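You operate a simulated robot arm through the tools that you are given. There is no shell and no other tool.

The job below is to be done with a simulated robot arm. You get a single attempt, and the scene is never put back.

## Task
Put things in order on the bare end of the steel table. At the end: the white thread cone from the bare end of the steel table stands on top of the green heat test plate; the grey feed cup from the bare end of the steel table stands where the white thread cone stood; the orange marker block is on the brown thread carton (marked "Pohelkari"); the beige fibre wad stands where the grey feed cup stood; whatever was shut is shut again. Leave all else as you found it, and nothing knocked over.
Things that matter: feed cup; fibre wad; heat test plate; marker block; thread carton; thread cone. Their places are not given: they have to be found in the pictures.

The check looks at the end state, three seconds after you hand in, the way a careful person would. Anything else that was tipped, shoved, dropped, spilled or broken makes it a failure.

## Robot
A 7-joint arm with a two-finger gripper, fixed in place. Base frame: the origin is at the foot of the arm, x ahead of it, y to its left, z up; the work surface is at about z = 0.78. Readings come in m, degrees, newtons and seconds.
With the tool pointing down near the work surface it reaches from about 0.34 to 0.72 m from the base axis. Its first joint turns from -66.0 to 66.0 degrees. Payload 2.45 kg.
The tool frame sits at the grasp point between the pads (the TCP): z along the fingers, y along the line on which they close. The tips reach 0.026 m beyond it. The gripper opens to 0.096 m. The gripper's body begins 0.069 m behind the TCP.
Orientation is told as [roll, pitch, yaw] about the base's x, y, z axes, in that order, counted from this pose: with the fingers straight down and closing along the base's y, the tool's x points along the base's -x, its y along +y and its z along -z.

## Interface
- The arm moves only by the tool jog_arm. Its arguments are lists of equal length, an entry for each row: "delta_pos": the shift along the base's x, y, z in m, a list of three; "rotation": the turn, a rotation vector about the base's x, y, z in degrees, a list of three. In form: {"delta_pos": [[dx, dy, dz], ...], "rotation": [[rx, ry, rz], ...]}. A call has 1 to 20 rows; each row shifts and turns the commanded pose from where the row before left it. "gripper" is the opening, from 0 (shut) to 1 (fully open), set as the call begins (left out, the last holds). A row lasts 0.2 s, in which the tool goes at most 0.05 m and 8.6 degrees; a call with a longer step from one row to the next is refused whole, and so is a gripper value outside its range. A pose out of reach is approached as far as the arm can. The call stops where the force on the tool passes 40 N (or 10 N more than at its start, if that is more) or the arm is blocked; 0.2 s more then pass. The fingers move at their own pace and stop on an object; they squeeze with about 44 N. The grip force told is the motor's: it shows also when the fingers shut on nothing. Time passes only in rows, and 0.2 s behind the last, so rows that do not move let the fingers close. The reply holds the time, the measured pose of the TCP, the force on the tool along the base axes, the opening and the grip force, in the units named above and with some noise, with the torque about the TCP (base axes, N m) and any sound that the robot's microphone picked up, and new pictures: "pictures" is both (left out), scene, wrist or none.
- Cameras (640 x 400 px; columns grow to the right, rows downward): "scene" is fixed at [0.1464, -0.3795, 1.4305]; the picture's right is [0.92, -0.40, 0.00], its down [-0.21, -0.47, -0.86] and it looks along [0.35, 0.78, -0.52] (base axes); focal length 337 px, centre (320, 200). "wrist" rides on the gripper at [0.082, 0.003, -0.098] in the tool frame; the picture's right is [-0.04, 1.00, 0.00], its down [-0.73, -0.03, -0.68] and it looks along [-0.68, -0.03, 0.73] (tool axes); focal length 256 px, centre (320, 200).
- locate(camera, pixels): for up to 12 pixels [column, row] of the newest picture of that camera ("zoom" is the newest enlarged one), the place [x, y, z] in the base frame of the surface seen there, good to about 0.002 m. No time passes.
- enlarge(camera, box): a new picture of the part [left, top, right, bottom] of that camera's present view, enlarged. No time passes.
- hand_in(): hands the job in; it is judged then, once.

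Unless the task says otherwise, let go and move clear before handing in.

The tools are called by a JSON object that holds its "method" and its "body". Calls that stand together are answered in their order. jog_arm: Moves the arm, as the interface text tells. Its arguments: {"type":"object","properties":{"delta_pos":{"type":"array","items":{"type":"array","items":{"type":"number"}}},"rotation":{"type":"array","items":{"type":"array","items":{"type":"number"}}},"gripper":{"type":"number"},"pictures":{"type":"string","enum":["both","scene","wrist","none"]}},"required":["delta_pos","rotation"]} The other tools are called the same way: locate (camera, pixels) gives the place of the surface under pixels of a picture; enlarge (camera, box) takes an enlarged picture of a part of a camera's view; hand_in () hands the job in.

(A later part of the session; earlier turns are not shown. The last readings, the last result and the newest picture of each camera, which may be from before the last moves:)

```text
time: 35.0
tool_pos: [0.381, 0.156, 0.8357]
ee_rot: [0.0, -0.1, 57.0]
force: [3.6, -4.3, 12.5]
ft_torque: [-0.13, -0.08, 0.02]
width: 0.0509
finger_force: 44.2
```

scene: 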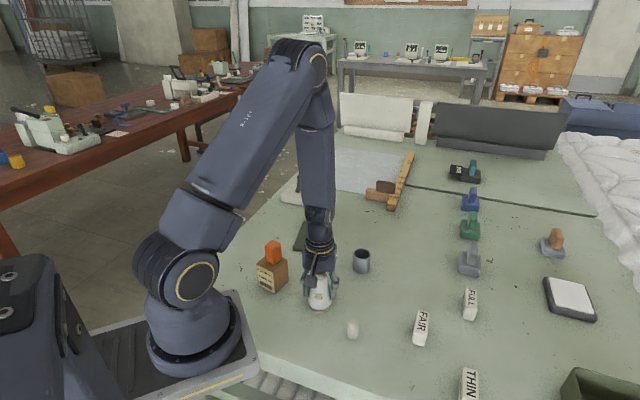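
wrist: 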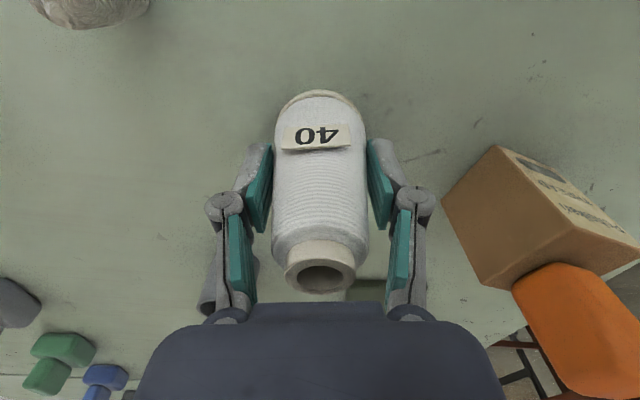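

The cone is gripped (width 0.051). I'll lift very gently 6 mm and check it rises.

{"method": "jog_arm", "body": {"delta_pos": [[0, 0, 0.002], [0, 0, 0.002], [0, 0, 0.003], [0, 0, 0.003], [0, 0, 0]], "rotation": [[0, 0, 0], [0, 0, 0], [0, 0, 0], [0, 0, 0], [0, 0, 0]]}}

```text
time: 36.2
tool_pos: [0.3797, 0.1536, 0.8457]
ee_rot: [0.1, -0.1, 57.1]
force: [0.4, 0.3, -0.7]
ft_torque: [0.0, -0.01, -0.04]
width: 0.0504
finger_force: 44.4
```

scene: 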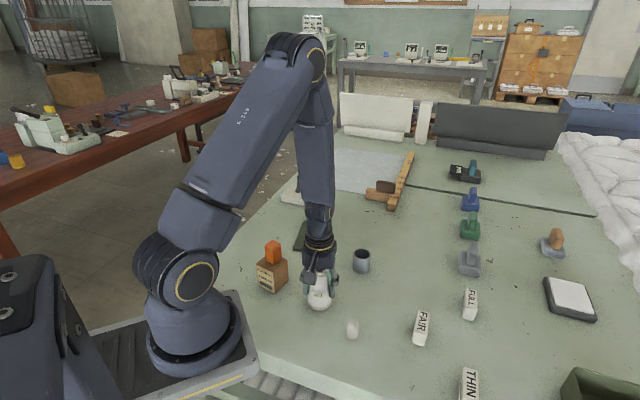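
wrist: 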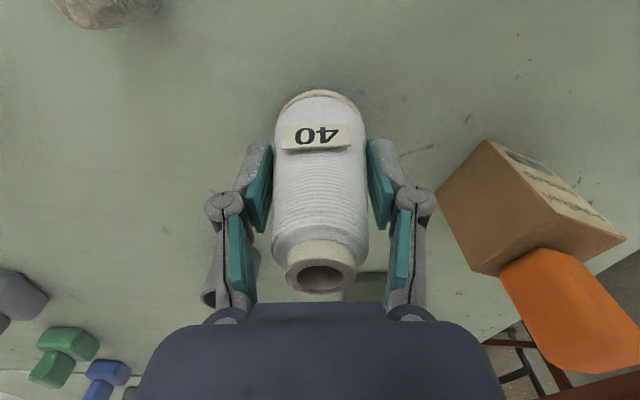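

The cone lifts with the fingers without slip. I'll continue up smoothly to z≈0.965.

{"method": "jog_arm", "body": {"delta_pos": [[0, 0, 0.004], [0, 0, 0.008], [0, 0, 0.012], [0, 0, 0.014], [0, 0, 0.014], [0, 0, 0.014], [0, 0, 0.014], [0, 0, 0.014], [0, 0, 0.012], [0, 0, 0.008], [0, 0, 0.004], [0, 0, 0]], "rotation": [[0, 0, 0], [0, 0, 0], [0, 0, 0], [0, 0, 0], [0, 0, 0], [0, 0, 0], [0, 0, 0], [0, 0, 0], [0, 0, 0], [0, 0, 0], [0, 0, 0], [0, 0, 0]], "pictures": "both"}}

```text
time: 38.8
tool_pos: [0.3807, 0.1536, 0.9631]
ee_rot: [-0.1, 0.0, 57.0]
force: [-0.1, 0.0, -1.9]
ft_torque: [0.01, 0.01, 0.01]
width: 0.0506
finger_force: 43.9
```

scene: 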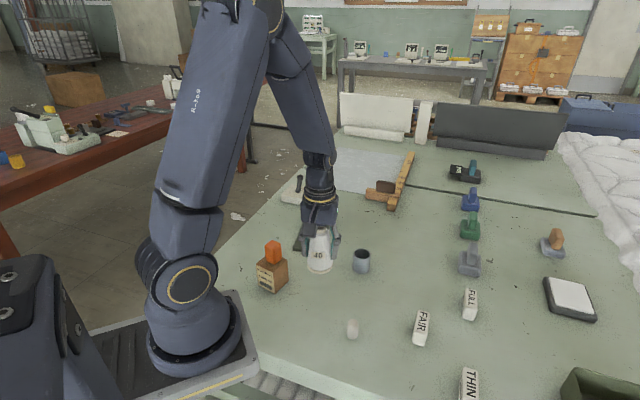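
wrist: 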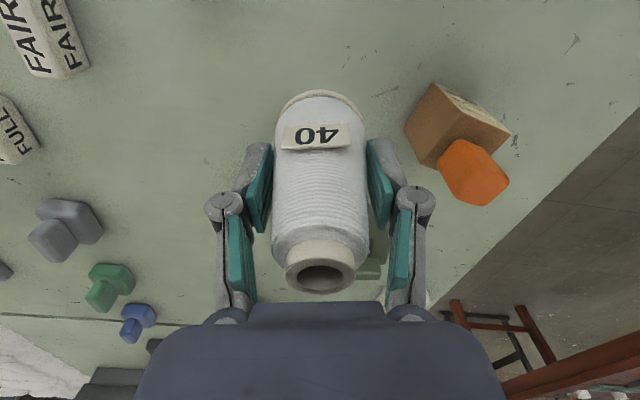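

The cone is held steady; its original centre is about (0.381,0.154). Now I'll carry it smoothly over to the plate's clear area near (0.452,0.386).

{"method": "jog_arm", "body": {"delta_pos": [[0.0015, 0.0048, 0], [0.0029, 0.0096, 0], [0.0044, 0.0143, 0], [0.0059, 0.0191, 0], [0.0059, 0.0191, 0], [0.0059, 0.0191, 0], [0.0059, 0.0191, 0], [0.0059, 0.0191, 0], [0.0059, 0.0191, 0], [0.0059, 0.0191, 0], [0.0059, 0.0191, 0], [0.0059, 0.0191, 0], [0.0047, 0.0153, 0], [0.0029, 0.0096, 0], [0.0018, 0.0058, 0], [0, 0, 0]], "rotation": [[0, 0, 0], [0, 0, 0], [0, 0, 0], [0, 0, 0], [0, 0, 0], [0, 0, 0], [0, 0, 0], [0, 0, 0], [0, 0, 0], [0, 0, 0], [0, 0, 0], [0, 0, 0], [0, 0, 0], [0, 0, 0], [0, 0, 0], [0, 0, 0]]}}

```text
time: 42.2
tool_pos: [0.4502, 0.3867, 0.9607]
ee_rot: [0.0, 0.0, 56.9]
force: [-0.3, -0.2, -0.8]
ft_torque: [-0.02, -0.03, -0.04]
width: 0.0504
finger_force: 43.6
```

scene: 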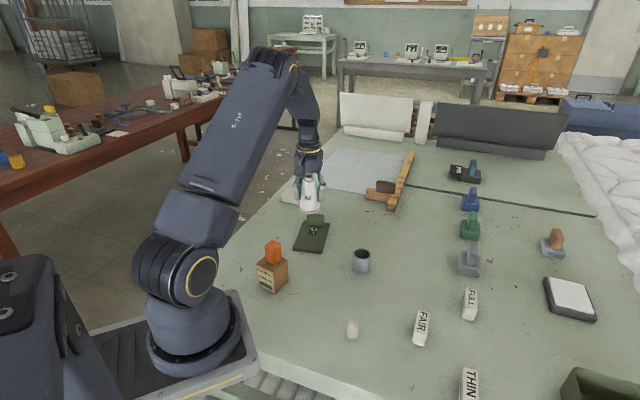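
wrist: 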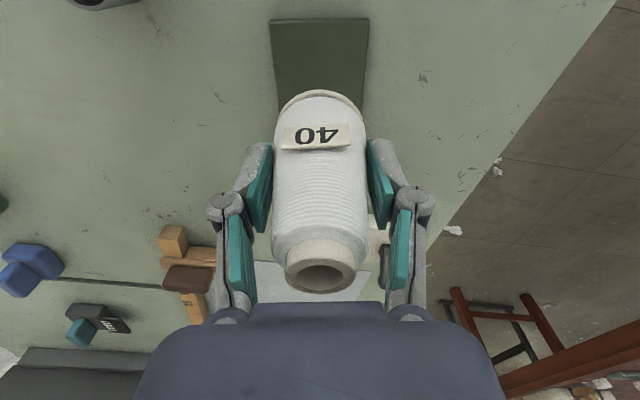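

The plate's front edge is at wrist row 18 (columns 270–368), centred under the cone. I'll measure plate points from this view and the scene to fix the final spot.

{"method": "locate", "body": {"camera": "wrist", "pixels": [[273, 26], [366, 26], [320, 24], [280, 90], [362, 90], [320, 80]]}}

{"method": "enlarge", "body": {"camera": "scene", "box": [270, 150, 350, 270]}}

```text
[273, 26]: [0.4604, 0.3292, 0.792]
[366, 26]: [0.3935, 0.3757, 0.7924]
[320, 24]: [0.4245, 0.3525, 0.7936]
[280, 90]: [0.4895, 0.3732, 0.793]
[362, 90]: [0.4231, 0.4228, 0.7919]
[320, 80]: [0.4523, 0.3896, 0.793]
```

```text
3.33 times, centred on (310, 210) of scene
```

zoom: 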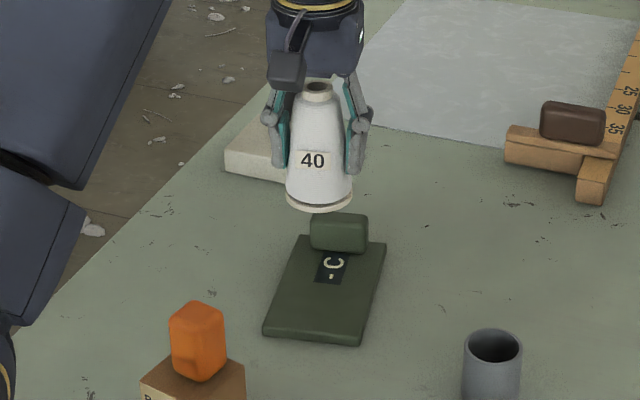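

The plate's axis runs through about (0.450,0.387), right under the TCP. I'll check the white block with the black handle for clearance before lowering.

{"method": "locate", "body": {"camera": "scene", "pixels": [[281, 198], [306, 205], [299, 178], [312, 196], [318, 238], [302, 247]]}}

{"method": "jog_arm", "body": {"delta_pos": [[-0.001, 0.0005, -0.005], [0, 0, -0.01], [0, 0, -0.015], [0, 0, -0.018], [0, 0, -0.018], [0, 0, -0.015], [0, 0, -0.01], [0, 0, -0.006], [0, 0, -0.003], [0, 0, 0]], "rotation": [[0, 0, 0], [0, 0, 0], [0, 0, 0], [0, 0, 0], [0, 0, 0], [0, 0, 0], [0, 0, 0], [0, 0, 0], [0, 0, 0], [0, 0, 0]]}}

```text
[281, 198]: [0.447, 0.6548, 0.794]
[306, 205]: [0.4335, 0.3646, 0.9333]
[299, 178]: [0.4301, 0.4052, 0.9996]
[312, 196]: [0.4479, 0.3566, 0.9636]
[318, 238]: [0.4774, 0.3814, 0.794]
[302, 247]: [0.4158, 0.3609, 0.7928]
```

```text
time: 44.4
tool_pos: [0.4482, 0.3859, 0.8631]
ee_rot: [-0.1, 0.1, 57.0]
force: [0.5, 0.0, -1.9]
ft_torque: [-0.01, 0.0, -0.02]
width: 0.0508
finger_force: 43.7
```

scene: 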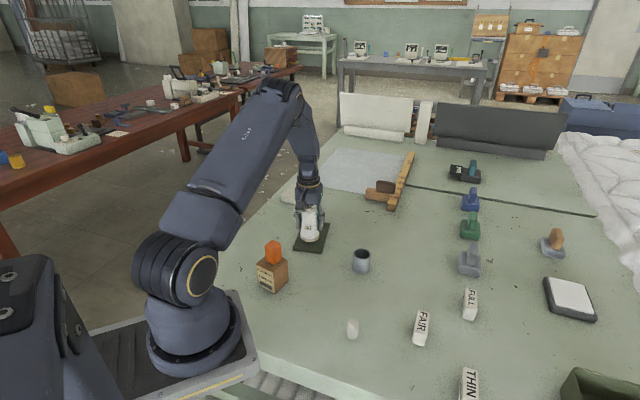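
wrist: 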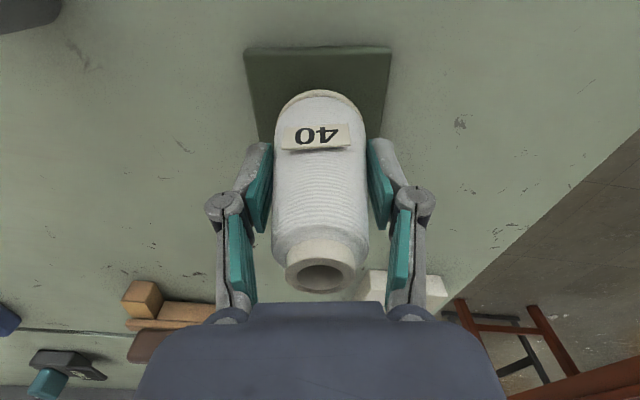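

The white block is far away (y≈0.65), so it is clear. I'll zoom to check the gap between cone and plate.

{"method": "enlarge", "body": {"camera": "scene", "box": [280, 195, 345, 260]}}

{"method": "jog_arm", "body": {"delta_pos": [[0, 0, -0.005], [0, 0, -0.004], [0, 0, -0.003], [0, 0, 0]], "rotation": [[0, 0, 0], [0, 0, 0], [0, 0, 0], [0, 0, 0]], "pictures": "none"}}

```text
6.15 times, centred on (312, 228) of scene
```

zoom: 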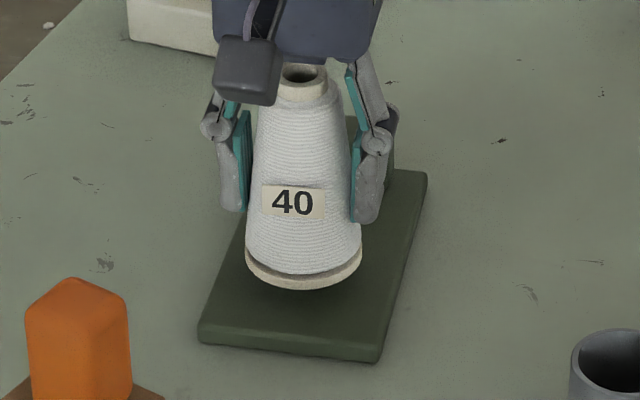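

```text
time: 45.4
tool_pos: [0.4502, 0.3859, 0.8514]
ee_rot: [-0.1, 0.0, 57.0]
force: [0.1, -0.9, -0.8]
ft_torque: [0.0, 0.01, -0.02]
width: 0.0505
finger_force: 44.4
```

Now at z≈0.851 with no contact; I'll step down 1 mm at a time.

{"method": "jog_arm", "body": {"delta_pos": [[0, 0, -0.001], [0, 0, -0.001], [0, 0, 0]], "rotation": [[0, 0, 0], [0, 0, 0], [0, 0, 0]], "pictures": "none"}}

{"method": "jog_arm", "body": {"delta_pos": [[0, 0, -0.001], [0, 0, 0]], "rotation": [[0, 0, 0], [0, 0, 0]], "pictures": "none"}}

```text
time: 46.2
tool_pos: [0.4486, 0.3851, 0.8494]
ee_rot: [0.0, 0.0, 57.0]
force: [-0.8, 0.8, -1.6]
ft_torque: [0.0, -0.02, 0.01]
width: 0.0506
finger_force: 43.8
```

```text
time: 46.8
tool_pos: [0.4499, 0.386, 0.8475]
ee_rot: [0.0, 0.0, 57.0]
force: [0.1, -0.8, -2.3]
ft_torque: [0.0, -0.01, 0.0]
width: 0.0506
finger_force: 43.3
```

{"method": "jog_arm", "body": {"delta_pos": [[0, 0, -0.001], [0, 0, 0]], "rotation": [[0, 0, 0], [0, 0, 0]], "pictures": "none"}}

```text
time: 47.4
tool_pos: [0.4489, 0.386, 0.8482]
ee_rot: [0.0, 0.0, 57.0]
force: [-5.9, -4.6, 17.0]
ft_torque: [-0.17, 0.14, -0.04]
width: 0.0506
finger_force: 43.6
```

Contact reached (17 N). I'll ease up half a millimetre and open.

{"method": "jog_arm", "body": {"delta_pos": [[0, 0, 0.0006], [0, 0, 0]], "rotation": [[0, 0, 0], [0, 0, 0]], "pictures": "none"}}

{"method": "jog_arm", "body": {"delta_pos": [[0, 0, 0], [0, 0, 0], [0, 0, 0], [0, 0, 0]], "rotation": [[0, 0, 0], [0, 0, 0], [0, 0, 0], [0, 0, 0]], "gripper": 1}}

```text
time: 48.0
tool_pos: [0.4498, 0.3877, 0.8463]
ee_rot: [-0.1, -0.1, 57.0]
force: [-2.6, -0.2, 10.8]
ft_torque: [-0.04, 0.04, -0.03]
width: 0.0507
finger_force: 44.3
```

```text
time: 49.0
tool_pos: [0.4498, 0.3863, 0.8474]
ee_rot: [0.0, 0.0, 57.0]
force: [0.5, -0.5, 0.1]
ft_torque: [-0.04, 0.01, 0.0]
width: 0.096
finger_force: 0.0
```

scene: 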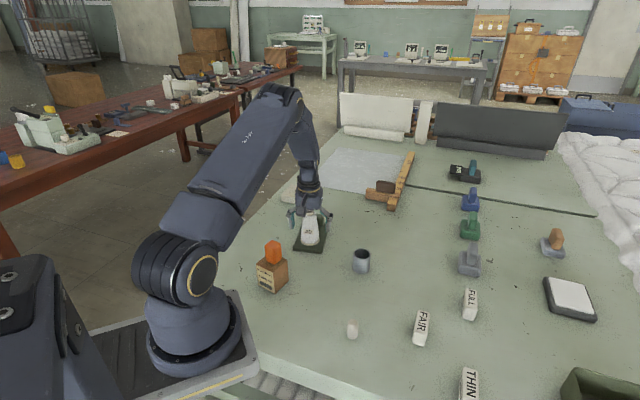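
wrist: 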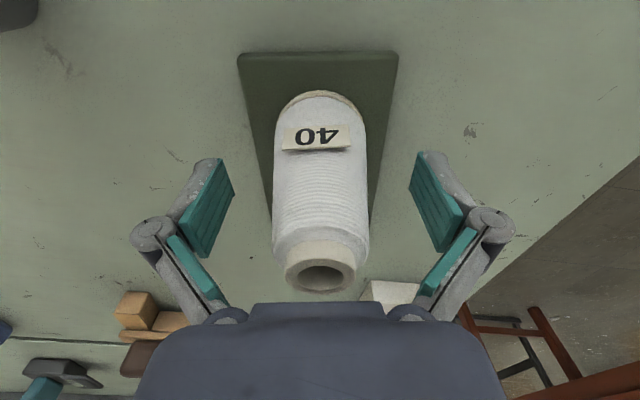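

The cone stands on the plate. I'll rise straight up clear of it, then move over the grey cup at about (0.538,0.2235).

{"method": "jog_arm", "body": {"delta_pos": [[0, 0, 0.008], [0, 0, 0.02], [0, 0, 0.03], [0, 0, 0.035], [0, 0, 0.025], [0.015, -0.028, 0], [0.022, -0.04, 0], [0.022, -0.04, 0], [0.019, -0.036, 0], [0.01, -0.0195, 0], [0, 0, -0.03], [0, 0, 0]], "rotation": [[0, 0, 0], [0, 0, 0], [0, 0, 0], [0, 0, 0], [0, 0, 0], [0, 0, 0], [0, 0, 0], [0, 0, 0], [0, 0, 0], [0, 0, 0], [0, 0, 0], [0, 0, 0]]}}

```text
time: 51.6
tool_pos: [0.5371, 0.2232, 0.9359]
ee_rot: [0.0, 0.0, 57.0]
force: [-0.4, 0.4, -0.6]
ft_torque: [0.0, 0.01, -0.01]
width: 0.0959
finger_force: 0.0
```

scene: 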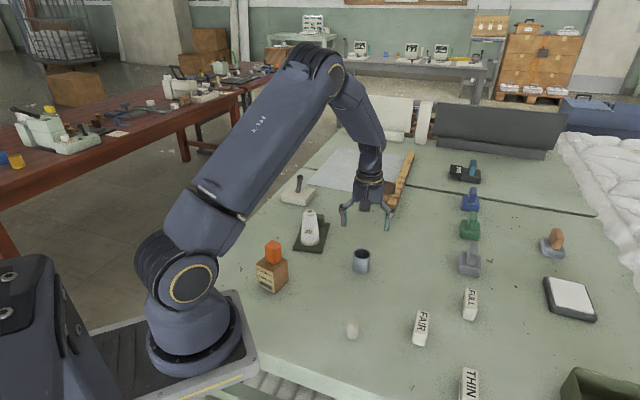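
wrist: 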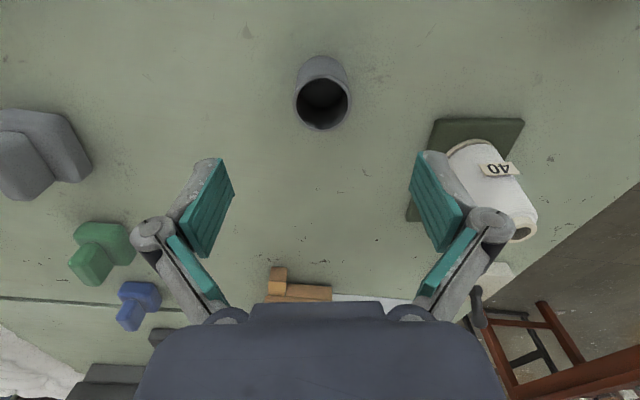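

The cup's rim is centred at (322,102), right under the TCP. I'll record the rim's position and then lower.

{"method": "locate", "body": {"camera": "wrist", "pixels": [[296, 102], [349, 102], [322, 77], [322, 129], [322, 105], [322, 60]]}}

{"method": "enlarge", "body": {"camera": "wrist", "box": [270, 40, 380, 150]}}

{"method": "enlarge", "body": {"camera": "scene", "box": [260, 195, 400, 350]}}

```text
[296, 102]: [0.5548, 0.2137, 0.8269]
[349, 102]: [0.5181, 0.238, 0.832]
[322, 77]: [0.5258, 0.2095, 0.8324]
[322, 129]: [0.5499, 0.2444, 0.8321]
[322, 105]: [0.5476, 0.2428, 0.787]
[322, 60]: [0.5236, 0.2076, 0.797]
```

```text
3.64 times, centred on (325, 95) of wrist
```

zoom: 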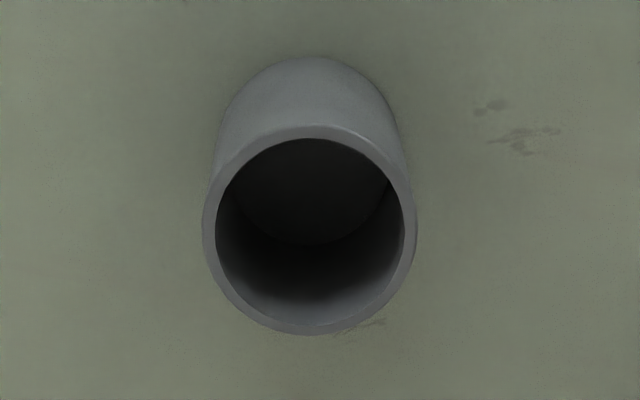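

```text
2.58 times, centred on (330, 272) of scene
```

zoom: 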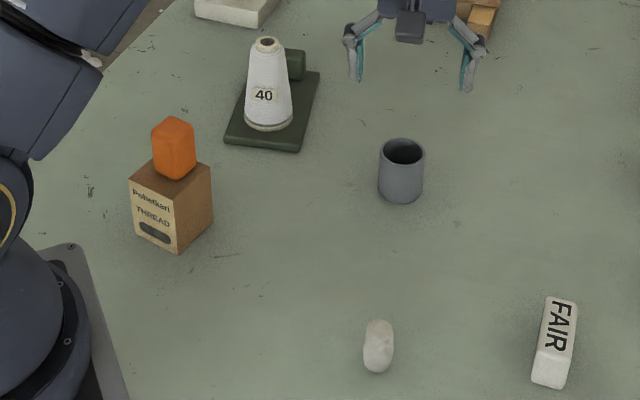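

The cup is empty and centred at about (0.537,0.225). I'll lower to z≈0.812 around it.

{"method": "jog_arm", "body": {"delta_pos": [[0, 0.001, -0.025], [0, 0, -0.035], [0, 0, -0.03], [0, 0, -0.02], [0, 0, -0.009], [0, 0, -0.004], [0, 0, 0]], "rotation": [[0, 0, 0], [0, 0, 0], [0, 0, 0], [0, 0, 0], [0, 0, 0], [0, 0, 0], [0, 0, 0]], "pictures": "wrist"}}

```text
time: 53.2
tool_pos: [0.539, 0.2223, 0.8117]
ee_rot: [0.0, 0.0, 57.0]
force: [-0.2, -0.8, 0.4]
ft_torque: [0.02, 0.02, 0.0]
width: 0.096
finger_force: 0.0
```

wrist: 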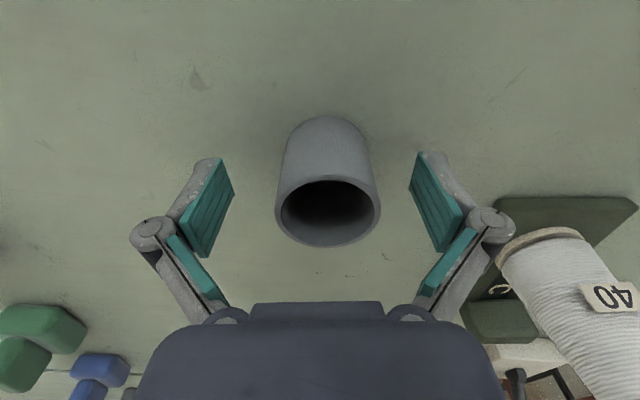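

The cup is about 4 mm off (column 328). I'll shift by (-0.004,+0.001) and close.

{"method": "jog_arm", "body": {"delta_pos": [[-0.004, 0.001, 0], [0, 0, 0]], "rotation": [[0, 0, 0], [0, 0, 0]], "pictures": "wrist"}}

{"method": "jog_arm", "body": {"delta_pos": [[0, 0, 0], [0, 0, 0], [0, 0, 0], [0, 0, 0], [0, 0, 0], [0, 0, 0]], "rotation": [[0, 0, 0], [0, 0, 0], [0, 0, 0], [0, 0, 0], [0, 0, 0], [0, 0, 0]], "gripper": 0, "pictures": "wrist"}}

```text
time: 53.8
tool_pos: [0.5357, 0.224, 0.812]
ee_rot: [0.1, 0.0, 56.9]
force: [0.8, 0.0, 0.9]
ft_torque: [0.02, -0.03, 0.0]
width: 0.0961
finger_force: 0.1
```

wrist: 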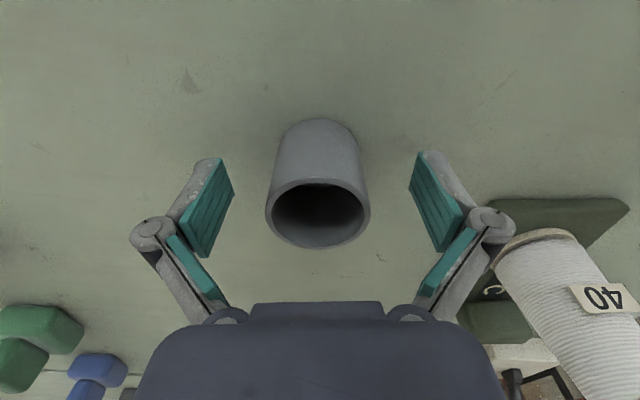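

```text
time: 55.2
tool_pos: [0.5348, 0.2247, 0.8125]
ee_rot: [0.0, 0.0, 57.1]
force: [0.6, -1.1, 2.2]
ft_torque: [0.01, 0.02, 0.02]
width: 0.0465
finger_force: 43.9
```

wrist: 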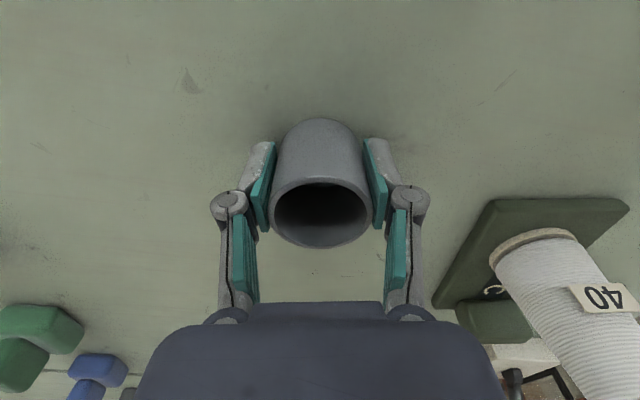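

The cup is gripped (width 0.0465). I'll lift gently and check.

{"method": "jog_arm", "body": {"delta_pos": [[0, 0, 0.002], [0, 0, 0.003], [0, 0, 0.004], [0, 0, 0.006], [0, 0, 0.004], [0, 0, 0]], "rotation": [[0, 0, 0], [0, 0, 0], [0, 0, 0], [0, 0, 0], [0, 0, 0], [0, 0, 0]]}}

```text
time: 56.6
tool_pos: [0.5354, 0.2242, 0.8304]
ee_rot: [-0.1, 0.1, 56.9]
force: [0.2, -0.2, -1.8]
ft_torque: [0.03, 0.02, -0.02]
width: 0.0468
finger_force: 44.0
```

scene: 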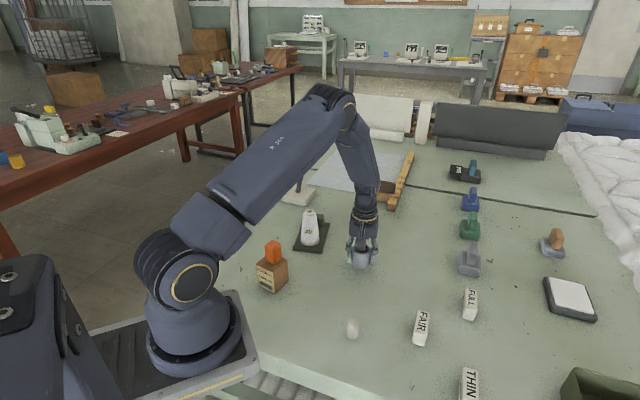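
wrist: 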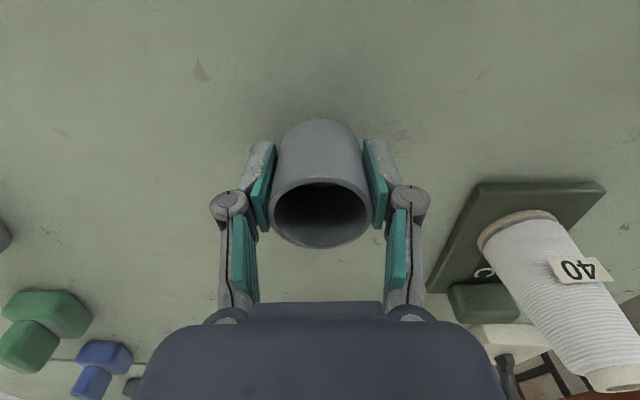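

The cup is held. I'll lift to z≈0.90 and carry it smoothly to the cone's old spot (0.381,0.1545).

{"method": "jog_arm", "body": {"delta_pos": [[0, 0, 0.006], [0, 0, 0.012], [0, 0, 0.016], [0, 0, 0.016], [0, 0, 0.012], [0, 0, 0.006], [-0.0046, -0.0021, 0], [-0.0091, -0.0041, 0], [-0.0146, -0.0066, 0], [-0.0182, -0.0082, 0], [-0.0182, -0.0082, 0], [-0.0182, -0.0082, 0], [-0.0182, -0.0082, 0], [-0.0182, -0.0082, 0], [-0.0164, -0.0074, 0], [-0.0109, -0.0049, 0], [-0.0055, -0.0025, 0], [-0.0022, -0.001, 0], [0, 0, 0]], "rotation": [[0, 0, 0], [0, 0, 0], [0, 0, 0], [0, 0, 0], [0, 0, 0], [0, 0, 0], [0, 0, 0], [0, 0, 0], [0, 0, 0], [0, 0, 0], [0, 0, 0], [0, 0, 0], [0, 0, 0], [0, 0, 0], [0, 0, 0], [0, 0, 0], [0, 0, 0], [0, 0, 0], [0, 0, 0]]}}

```text
time: 60.6
tool_pos: [0.3789, 0.1548, 0.8997]
ee_rot: [0.0, 0.0, 57.0]
force: [-0.1, -0.3, -0.4]
ft_torque: [0.01, 0.02, 0.02]
width: 0.0467
finger_force: 44.2
```

scene: 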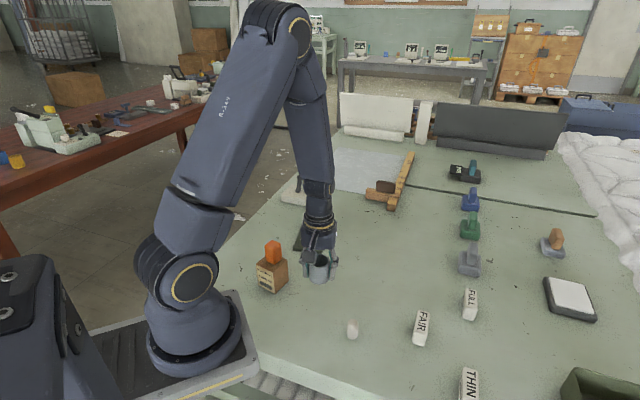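
wrist: 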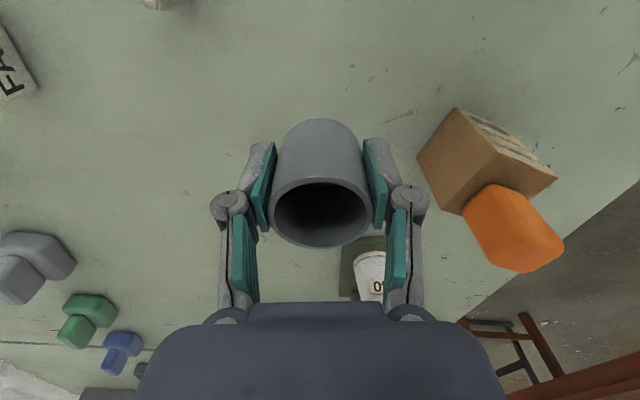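

The cup is over the old cone spot. I'll lower to just above the table.

{"method": "jog_arm", "body": {"delta_pos": [[0.001, 0, -0.006], [0, 0, -0.012], [0, 0, -0.018], [0, 0, -0.018], [0, 0, -0.014], [0, 0, -0.008], [0, 0, -0.005], [0, 0, -0.002], [0, 0, 0]], "rotation": [[0, 0, 0], [0, 0, 0], [0, 0, 0], [0, 0, 0], [0, 0, 0], [0, 0, 0], [0, 0, 0], [0, 0, 0], [0, 0, 0]]}}

```text
time: 62.6
tool_pos: [0.3799, 0.1528, 0.8139]
ee_rot: [-0.1, 0.1, 57.0]
force: [-0.1, 0.0, -1.2]
ft_torque: [-0.01, 0.01, 0.01]
width: 0.0467
finger_force: 43.9
```

scene: 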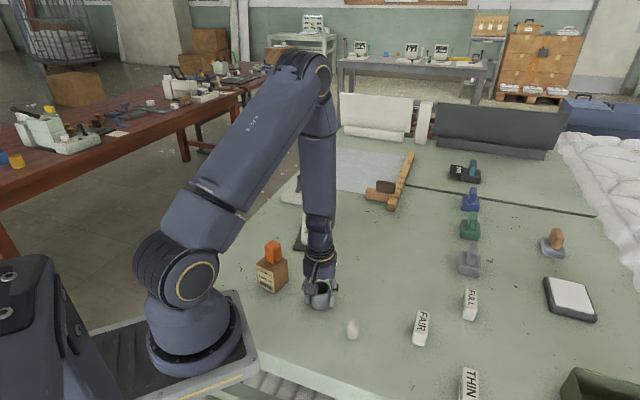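
wrist: 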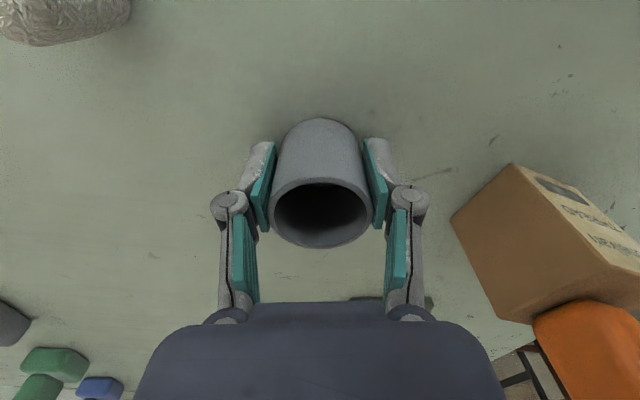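

Just above the table with no contact yet. I'll step down by millimetres until contact.

{"method": "jog_arm", "body": {"delta_pos": [[0, 0, -0.001], [0, 0, 0]], "rotation": [[0, 0, 0], [0, 0, 0]], "pictures": "none"}}

{"method": "jog_arm", "body": {"delta_pos": [[0, 0, -0.001], [0, 0, 0]], "rotation": [[0, 0, 0], [0, 0, 0]], "pictures": "none"}}

```text
time: 63.2
tool_pos: [0.3798, 0.1538, 0.8139]
ee_rot: [0.0, 0.0, 57.0]
force: [0.1, -0.3, -0.8]
ft_torque: [0.05, 0.01, -0.01]
width: 0.0469
finger_force: 44.4
```

```text
time: 63.8
tool_pos: [0.3812, 0.1527, 0.8123]
ee_rot: [-0.1, 0.0, 57.0]
force: [-0.8, 0.4, 1.9]
ft_torque: [0.07, 0.03, 0.03]
width: 0.0467
finger_force: 44.2
```

Light contact (force went from −0.8 to +1.9 N). Before releasing, I'll check the cup's position against the cone's original base.

{"method": "enlarge", "body": {"camera": "scene", "box": [290, 260, 360, 345]}}

```text
4.71 times, centred on (325, 302) of scene
```

zoom: 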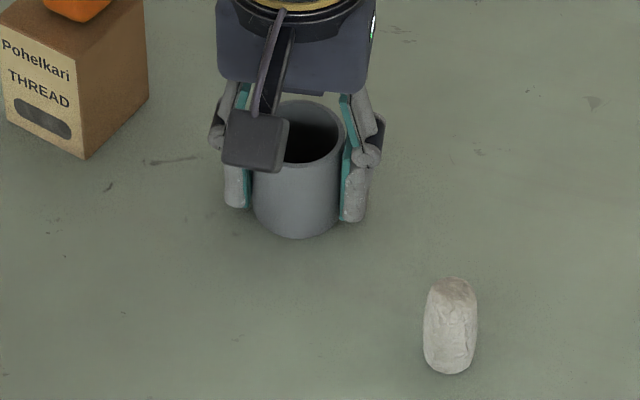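

{"method": "locate", "body": {"camera": "zoom", "pixels": [[297, 235], [297, 225], [258, 215], [338, 210], [256, 185], [340, 180], [315, 108], [297, 190]]}}

```text
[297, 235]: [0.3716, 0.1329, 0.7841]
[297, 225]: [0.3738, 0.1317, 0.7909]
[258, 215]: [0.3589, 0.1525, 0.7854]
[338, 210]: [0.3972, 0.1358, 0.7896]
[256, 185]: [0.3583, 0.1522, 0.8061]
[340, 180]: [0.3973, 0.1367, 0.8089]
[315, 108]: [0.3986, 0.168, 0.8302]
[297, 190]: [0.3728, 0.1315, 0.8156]
```

By the same measure the cup centre is (0.382,0.153) against the cone's (0.382,0.152), so it is on the spot. Releasing.

{"method": "jog_arm", "body": {"delta_pos": [[0, 0, 0], [0, 0, 0], [0, 0, 0], [0, 0, 0]], "rotation": [[0, 0, 0], [0, 0, 0], [0, 0, 0], [0, 0, 0]], "gripper": 1, "pictures": "wrist"}}

```text
time: 64.8
tool_pos: [0.3806, 0.1529, 0.8146]
ee_rot: [0.0, 0.1, 57.1]
force: [0.9, -0.1, -0.4]
ft_torque: [-0.02, -0.02, -0.01]
width: 0.096
finger_force: 0.1
```

wrist: 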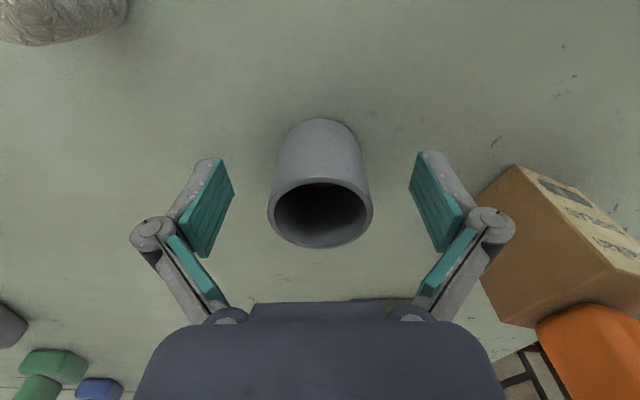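

The cup stands on its own. I'll rise clear and move over the beige wad near (0.41,0.04).

{"method": "jog_arm", "body": {"delta_pos": [[0, 0, 0.01], [0, 0, 0.03], [0, 0, 0.04], [0, 0, 0.035], [0.008, -0.03, 0], [0.01, -0.04, 0], [0.008, -0.03, 0], [0.003, -0.013, 0], [0, 0, 0]], "rotation": [[0, 0, 0], [0, 0, 0], [0, 0, 0], [0, 0, 0], [0, 0, -8], [0, 0, -8], [0, 0, -8], [0, 0, 0], [0, 0, 0]]}}

```text
time: 66.8
tool_pos: [0.4085, 0.042, 0.9293]
ee_rot: [0.0, 0.0, 32.9]
force: [-0.4, 0.5, -0.2]
ft_torque: [0.01, -0.01, -0.01]
width: 0.0958
finger_force: 0.0
```

scene: 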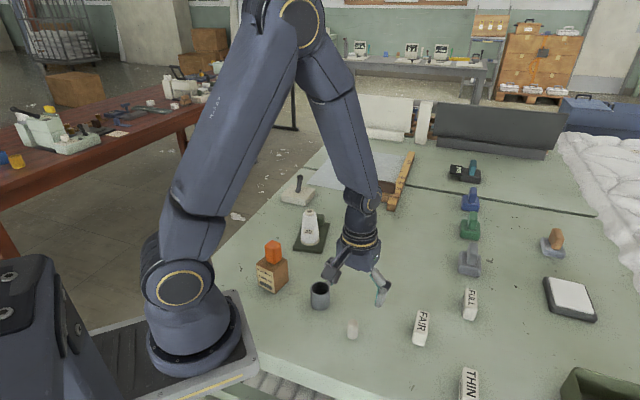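
wrist: 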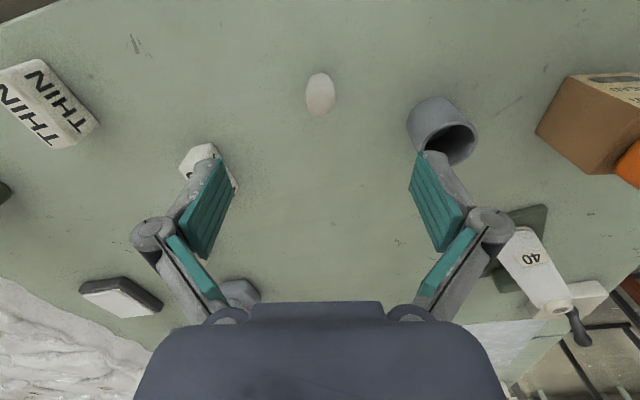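

{"method": "enlarge", "body": {"camera": "wrist", "box": [285, 55, 355, 135]}}

{"method": "locate", "body": {"camera": "wrist", "pixels": [[320, 105], [320, 95], [320, 85], [320, 75], [308, 98], [333, 98], [320, 114], [198, 155], [215, 150], [435, 105], [411, 120], [470, 130]]}}

```text
5.00 times, centred on (320, 95) of wrist
```

zoom: 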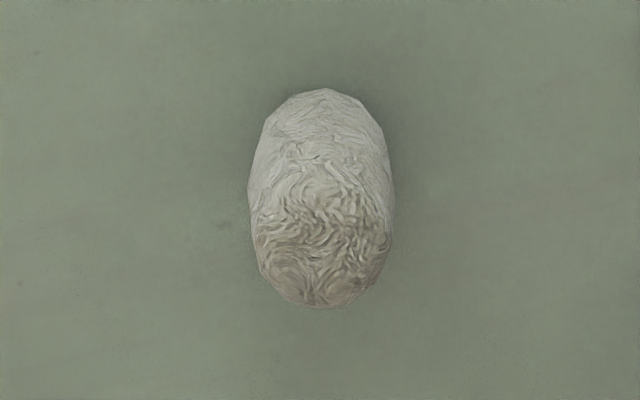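

```text
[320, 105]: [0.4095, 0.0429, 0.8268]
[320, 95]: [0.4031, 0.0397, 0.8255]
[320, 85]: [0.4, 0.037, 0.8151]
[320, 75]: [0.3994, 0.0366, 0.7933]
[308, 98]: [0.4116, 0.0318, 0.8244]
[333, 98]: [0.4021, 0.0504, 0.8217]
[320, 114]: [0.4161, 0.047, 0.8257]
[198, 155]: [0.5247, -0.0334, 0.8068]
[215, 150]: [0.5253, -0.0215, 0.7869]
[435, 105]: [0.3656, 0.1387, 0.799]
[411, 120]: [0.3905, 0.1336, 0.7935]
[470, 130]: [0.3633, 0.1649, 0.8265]
```

The wad is round, about 0.023 wide, centred near (0.408,0.042), right under the TCP. I'll narrow the opening to keep clear of the cup and descend to z≈0.811.

{"method": "jog_arm", "body": {"delta_pos": [[0, 0, -0.02], [0, 0, -0.03], [0, 0, -0.03], [0, 0, -0.02], [0, 0, -0.012], [0, 0, -0.006], [0, 0, 0]], "rotation": [[0, 0, 0], [0, 0, 0], [0, 0, 0], [0, 0, 0], [0, 0, 0], [0, 0, 0], [0, 0, 0]], "gripper": 0.65}}

```text
time: 68.4
tool_pos: [0.4106, 0.0421, 0.8121]
ee_rot: [-0.1, 0.0, 33.0]
force: [0.4, 0.0, 0.0]
ft_torque: [0.01, -0.04, 0.01]
width: 0.0623
finger_force: 0.1
```

scene: 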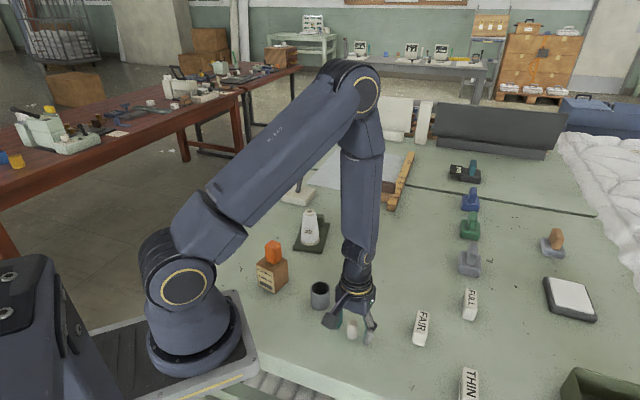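
wrist: 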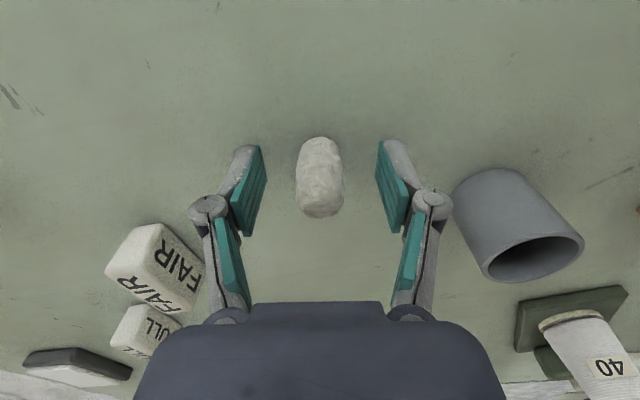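

The wad is centred between the pads at (321,178), a few mm toward the camera side. I'll shift slightly and close.

{"method": "jog_arm", "body": {"delta_pos": [[-0.0025, -0.0016, 0], [0, 0, 0], [0, 0, 0], [0, 0, 0], [0, 0, 0], [0, 0, 0]], "rotation": [[0, 0, 0], [0, 0, 0], [0, 0, 0], [0, 0, 0], [0, 0, 0], [0, 0, 0]], "gripper": 0.1, "pictures": "wrist"}}

```text
time: 69.8
tool_pos: [0.4068, 0.0391, 0.8113]
ee_rot: [0.1, 0.0, 32.9]
force: [-2.2, 0.9, 1.2]
ft_torque: [0.02, 0.04, -0.01]
width: 0.0217
finger_force: 44.2
```

wrist: 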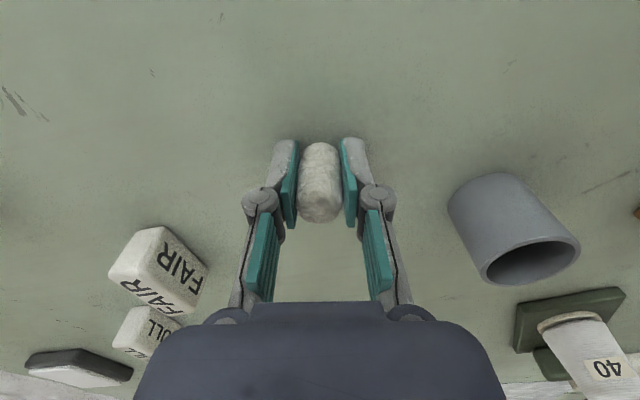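

The wad is gripped (width 0.022). I'll lift gently.

{"method": "jog_arm", "body": {"delta_pos": [[0, 0, 0.002], [0, 0, 0.003], [0, 0, 0.004], [0, 0, 0.006], [0, 0, 0.004], [0, 0, 0]], "rotation": [[0, 0, 0], [0, 0, 0], [0, 0, 0], [0, 0, 0], [0, 0, 0], [0, 0, 0]]}}

```text
time: 71.2
tool_pos: [0.407, 0.0403, 0.8303]
ee_rot: [-0.1, 0.1, 33.1]
force: [-0.2, 0.0, -0.3]
ft_torque: [0.01, 0.01, 0.03]
width: 0.022
finger_force: 43.9
```

scene: 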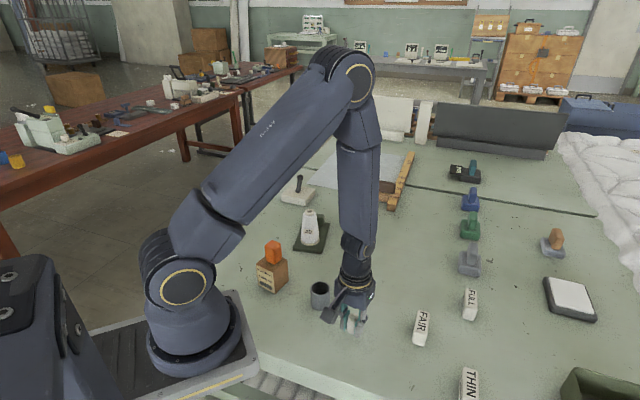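
wrist: 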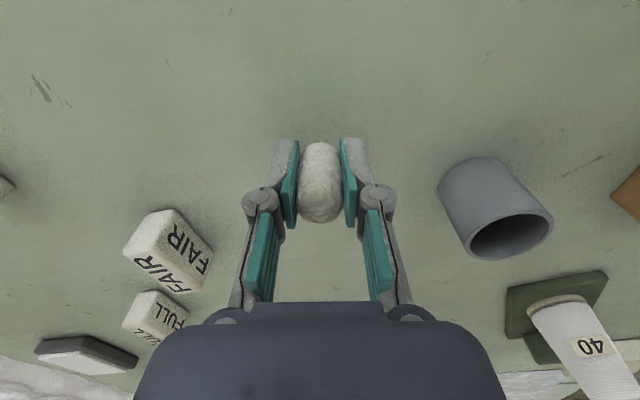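

Held well. I'll lift to z≈0.90 and carry it smoothly to the cup's old spot (0.5365,0.2245).

{"method": "jog_arm", "body": {"delta_pos": [[0, 0, 0.006], [0, 0, 0.012], [0, 0, 0.016], [0, 0, 0.016], [0, 0, 0.012], [0, 0, 0.006], [0.0034, 0.0049, 0], [0.0069, 0.0098, 0], [0.0103, 0.0147, 0], [0.0126, 0.018, 0], [0.0126, 0.018, 0], [0.0126, 0.018, 0], [0.0126, 0.018, 0], [0.0126, 0.018, 0], [0.0126, 0.018, 0], [0.0126, 0.018, 0], [0.0103, 0.0147, 0], [0.0057, 0.0082, 0], [0.0031, 0.0044, 0], [0.0011, 0.0016, 0]], "rotation": [[0, 0, 0], [0, 0, 0], [0, 0, 0], [0, 0, 0], [0, 0, 0], [0, 0, 0], [0, 0, 0], [0, 0, 0], [0, 0, 0], [0, 0, 0], [0, 0, 0], [0, 0, 0], [0, 0, 0], [0, 0, 0], [0, 0, 0], [0, 0, 0], [0, 0, 0], [0, 0, 0], [0, 0, 0], [0, 0, 0]]}}

```text
time: 75.4
tool_pos: [0.536, 0.2245, 0.8986]
ee_rot: [0.0, 0.0, 33.0]
force: [0.3, -0.2, 0.5]
ft_torque: [-0.01, 0.03, -0.01]
width: 0.0216
finger_force: 44.2
```

scene: 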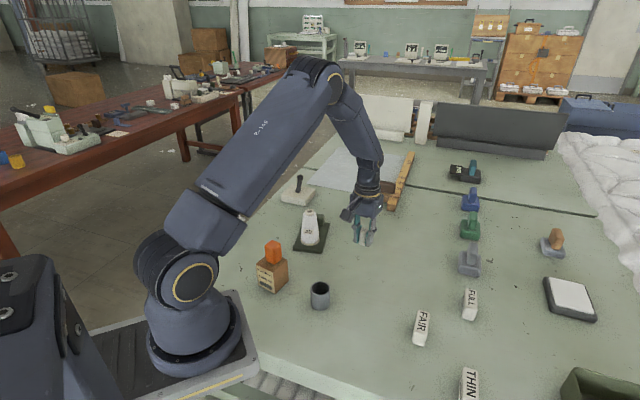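
wrist: 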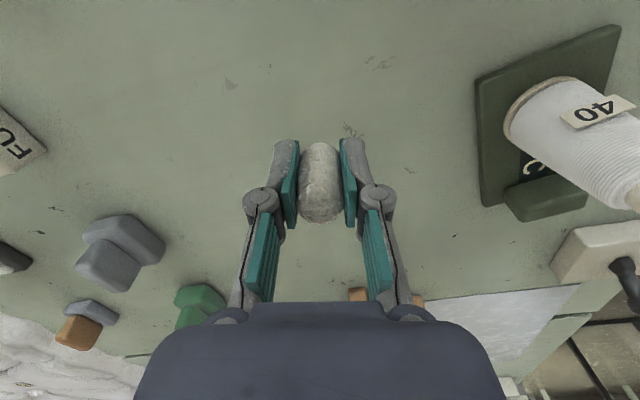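

The wad is held over the cup's old spot. Lowering to just above the table.

{"method": "jog_arm", "body": {"delta_pos": [[0, 0, -0.006], [0, 0, -0.012], [0, 0, -0.018], [0, 0, -0.018], [0, 0, -0.014], [0, 0, -0.009], [0, 0, -0.005], [0, 0, -0.002], [0, 0, 0]], "rotation": [[0, 0, 0], [0, 0, 0], [0, 0, 0], [0, 0, 0], [0, 0, 0], [0, 0, 0], [0, 0, 0], [0, 0, 0], [0, 0, 0]]}}

```text
time: 77.4
tool_pos: [0.5356, 0.2245, 0.8117]
ee_rot: [0.1, 0.0, 32.9]
force: [0.1, 1.0, 0.0]
ft_torque: [0.02, 0.0, -0.03]
width: 0.0214
finger_force: 43.6
```

scene: 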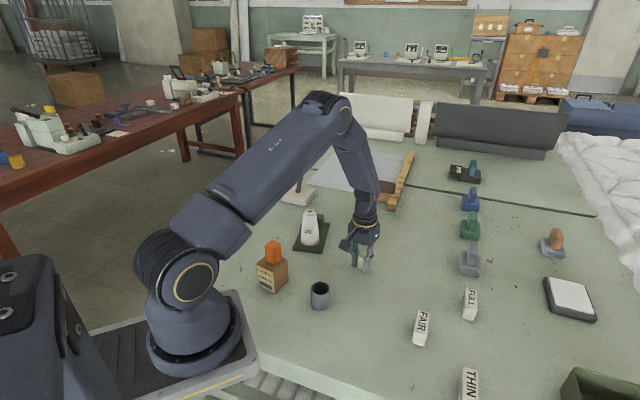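
wrist: 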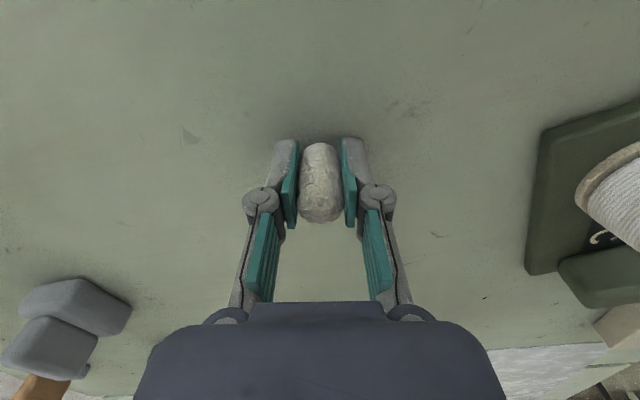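

At about z=0.813, no clear contact. Stepping down 1 mm at a time.

{"method": "jog_arm", "body": {"delta_pos": [[0, 0, -0.001], [0, 0, 0]], "rotation": [[0, 0, 0], [0, 0, 0]], "pictures": "none"}}

{"method": "jog_arm", "body": {"delta_pos": [[0, 0, -0.0007], [0, 0, 0]], "rotation": [[0, 0, 0], [0, 0, 0]], "pictures": "none"}}

{"method": "enlarge", "body": {"camera": "scene", "box": [330, 220, 400, 290]}}

```text
time: 78.0
tool_pos: [0.5353, 0.2246, 0.8122]
ee_rot: [0.0, 0.0, 33.0]
force: [0.6, 0.1, 0.2]
ft_torque: [0.02, -0.02, 0.0]
width: 0.0211
finger_force: 43.9
```

```text
time: 78.6
tool_pos: [0.5348, 0.2255, 0.8106]
ee_rot: [0.0, 0.1, 33.1]
force: [0.1, 0.5, 0.7]
ft_torque: [-0.01, 0.03, 0.02]
width: 0.0217
finger_force: 43.8
```

```text
5.71 times, centred on (365, 255) of scene
```

zoom: 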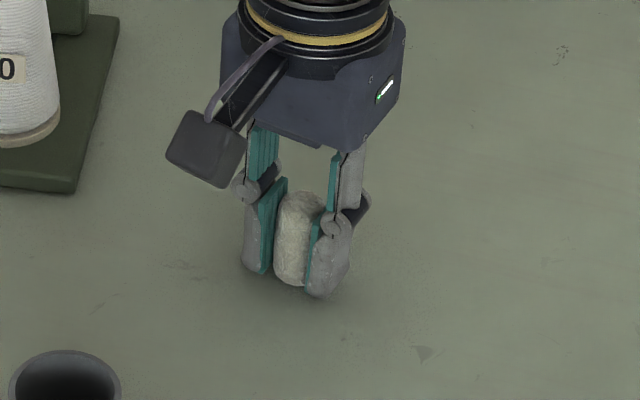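

Close to the table. Continuing in small steps until a contact force shows.

{"method": "jog_arm", "body": {"delta_pos": [[0, 0, -0.0007], [0, 0, 0]], "rotation": [[0, 0, 0], [0, 0, 0]], "pictures": "none"}}

{"method": "locate", "body": {"camera": "zoom", "pixels": [[290, 283], [290, 270], [290, 250], [298, 205], [278, 250], [306, 240]]}}

```text
time: 79.2
tool_pos: [0.5365, 0.2257, 0.8107]
ee_rot: [0.1, 0.0, 33.0]
force: [-2.1, -0.8, 3.5]
ft_torque: [0.03, 0.07, 0.04]
width: 0.0217
finger_force: 44.2
```

```text
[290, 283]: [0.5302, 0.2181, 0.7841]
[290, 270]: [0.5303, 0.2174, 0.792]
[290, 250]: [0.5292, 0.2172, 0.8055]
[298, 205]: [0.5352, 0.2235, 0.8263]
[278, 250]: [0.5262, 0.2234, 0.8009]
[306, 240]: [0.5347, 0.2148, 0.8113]
```

Light contact (3.5 N). By the same scene measure the wad sits ~3 mm further in y than the cup did; I'll lift 1.5 mm, shift −3 mm in y, and set it down again.

{"method": "jog_arm", "body": {"delta_pos": [[0, 0, 0.0015], [-0.0005, -0.0028, 0], [0, 0, 0], [0, 0, -0.0008], [0, 0, -0.0006], [0, 0, 0]], "rotation": [[0, 0, 0], [0, 0, 0], [0, 0, 0], [0, 0, 0], [0, 0, 0], [0, 0, 0]], "pictures": "none"}}

```text
time: 80.6
tool_pos: [0.5358, 0.2204, 0.8118]
ee_rot: [0.1, 0.0, 33.0]
force: [0.4, 0.5, -0.6]
ft_torque: [0.02, -0.02, 0.0]
width: 0.0212
finger_force: 43.9
```

{"method": "jog_arm", "body": {"delta_pos": [[0, 0, -0.0006], [0, 0, 0]], "rotation": [[0, 0, 0], [0, 0, 0]], "pictures": "scene"}}

{"method": "enlarge", "body": {"camera": "scene", "box": [330, 220, 400, 290]}}

{"method": "locate", "body": {"camera": "zoom", "pixels": [[290, 283], [290, 270], [290, 250], [298, 205], [278, 250], [306, 240]]}}

```text
time: 81.2
tool_pos: [0.5363, 0.2213, 0.8119]
ee_rot: [0.0, 0.0, 33.0]
force: [-0.3, 0.1, 0.1]
ft_torque: [-0.01, 0.01, -0.01]
width: 0.0212
finger_force: 43.8
```

scene: 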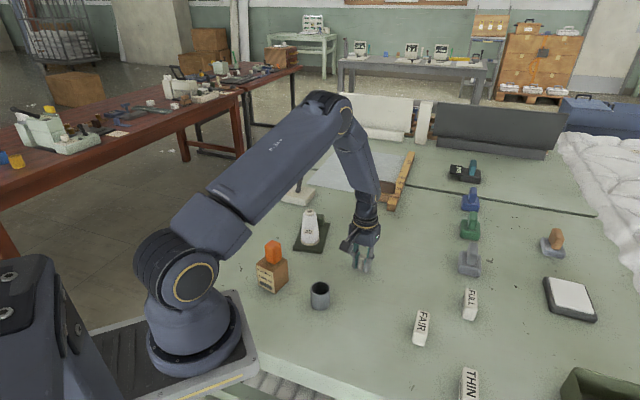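

```text
5.71 times, centred on (365, 255) of scene
```

zoom: 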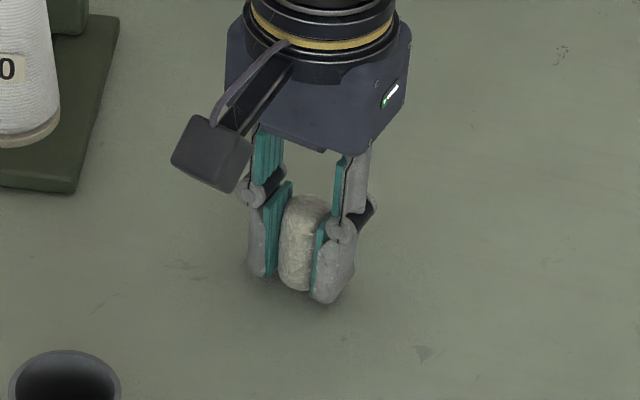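

```text
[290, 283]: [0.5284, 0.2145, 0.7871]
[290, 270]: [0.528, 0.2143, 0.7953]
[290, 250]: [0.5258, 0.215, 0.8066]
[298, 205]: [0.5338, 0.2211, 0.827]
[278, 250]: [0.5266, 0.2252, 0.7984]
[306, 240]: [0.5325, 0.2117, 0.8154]
```

Now the wad's centre measures about (0.536,0.2235), matching the cup's spot. Lowering the last bit to contact.

{"method": "jog_arm", "body": {"delta_pos": [[0, 0, -0.0006], [0, 0, 0]], "rotation": [[0, 0, 0], [0, 0, 0]], "pictures": "none"}}

```text
time: 81.8
tool_pos: [0.5354, 0.223, 0.8109]
ee_rot: [0.1, 0.0, 33.0]
force: [-0.3, 0.0, 0.2]
ft_torque: [-0.01, 0.02, -0.02]
width: 0.0209
finger_force: 44.2
```

{"method": "jog_arm", "body": {"delta_pos": [[0, 0, -0.0006], [0, 0, 0]], "rotation": [[0, 0, 0], [0, 0, 0]], "pictures": "none"}}

```text
time: 82.4
tool_pos: [0.5357, 0.2204, 0.8109]
ee_rot: [0.0, 0.0, 33.0]
force: [0.8, 0.5, 0.6]
ft_torque: [0.0, 0.03, -0.07]
width: 0.0212
finger_force: 43.6
```

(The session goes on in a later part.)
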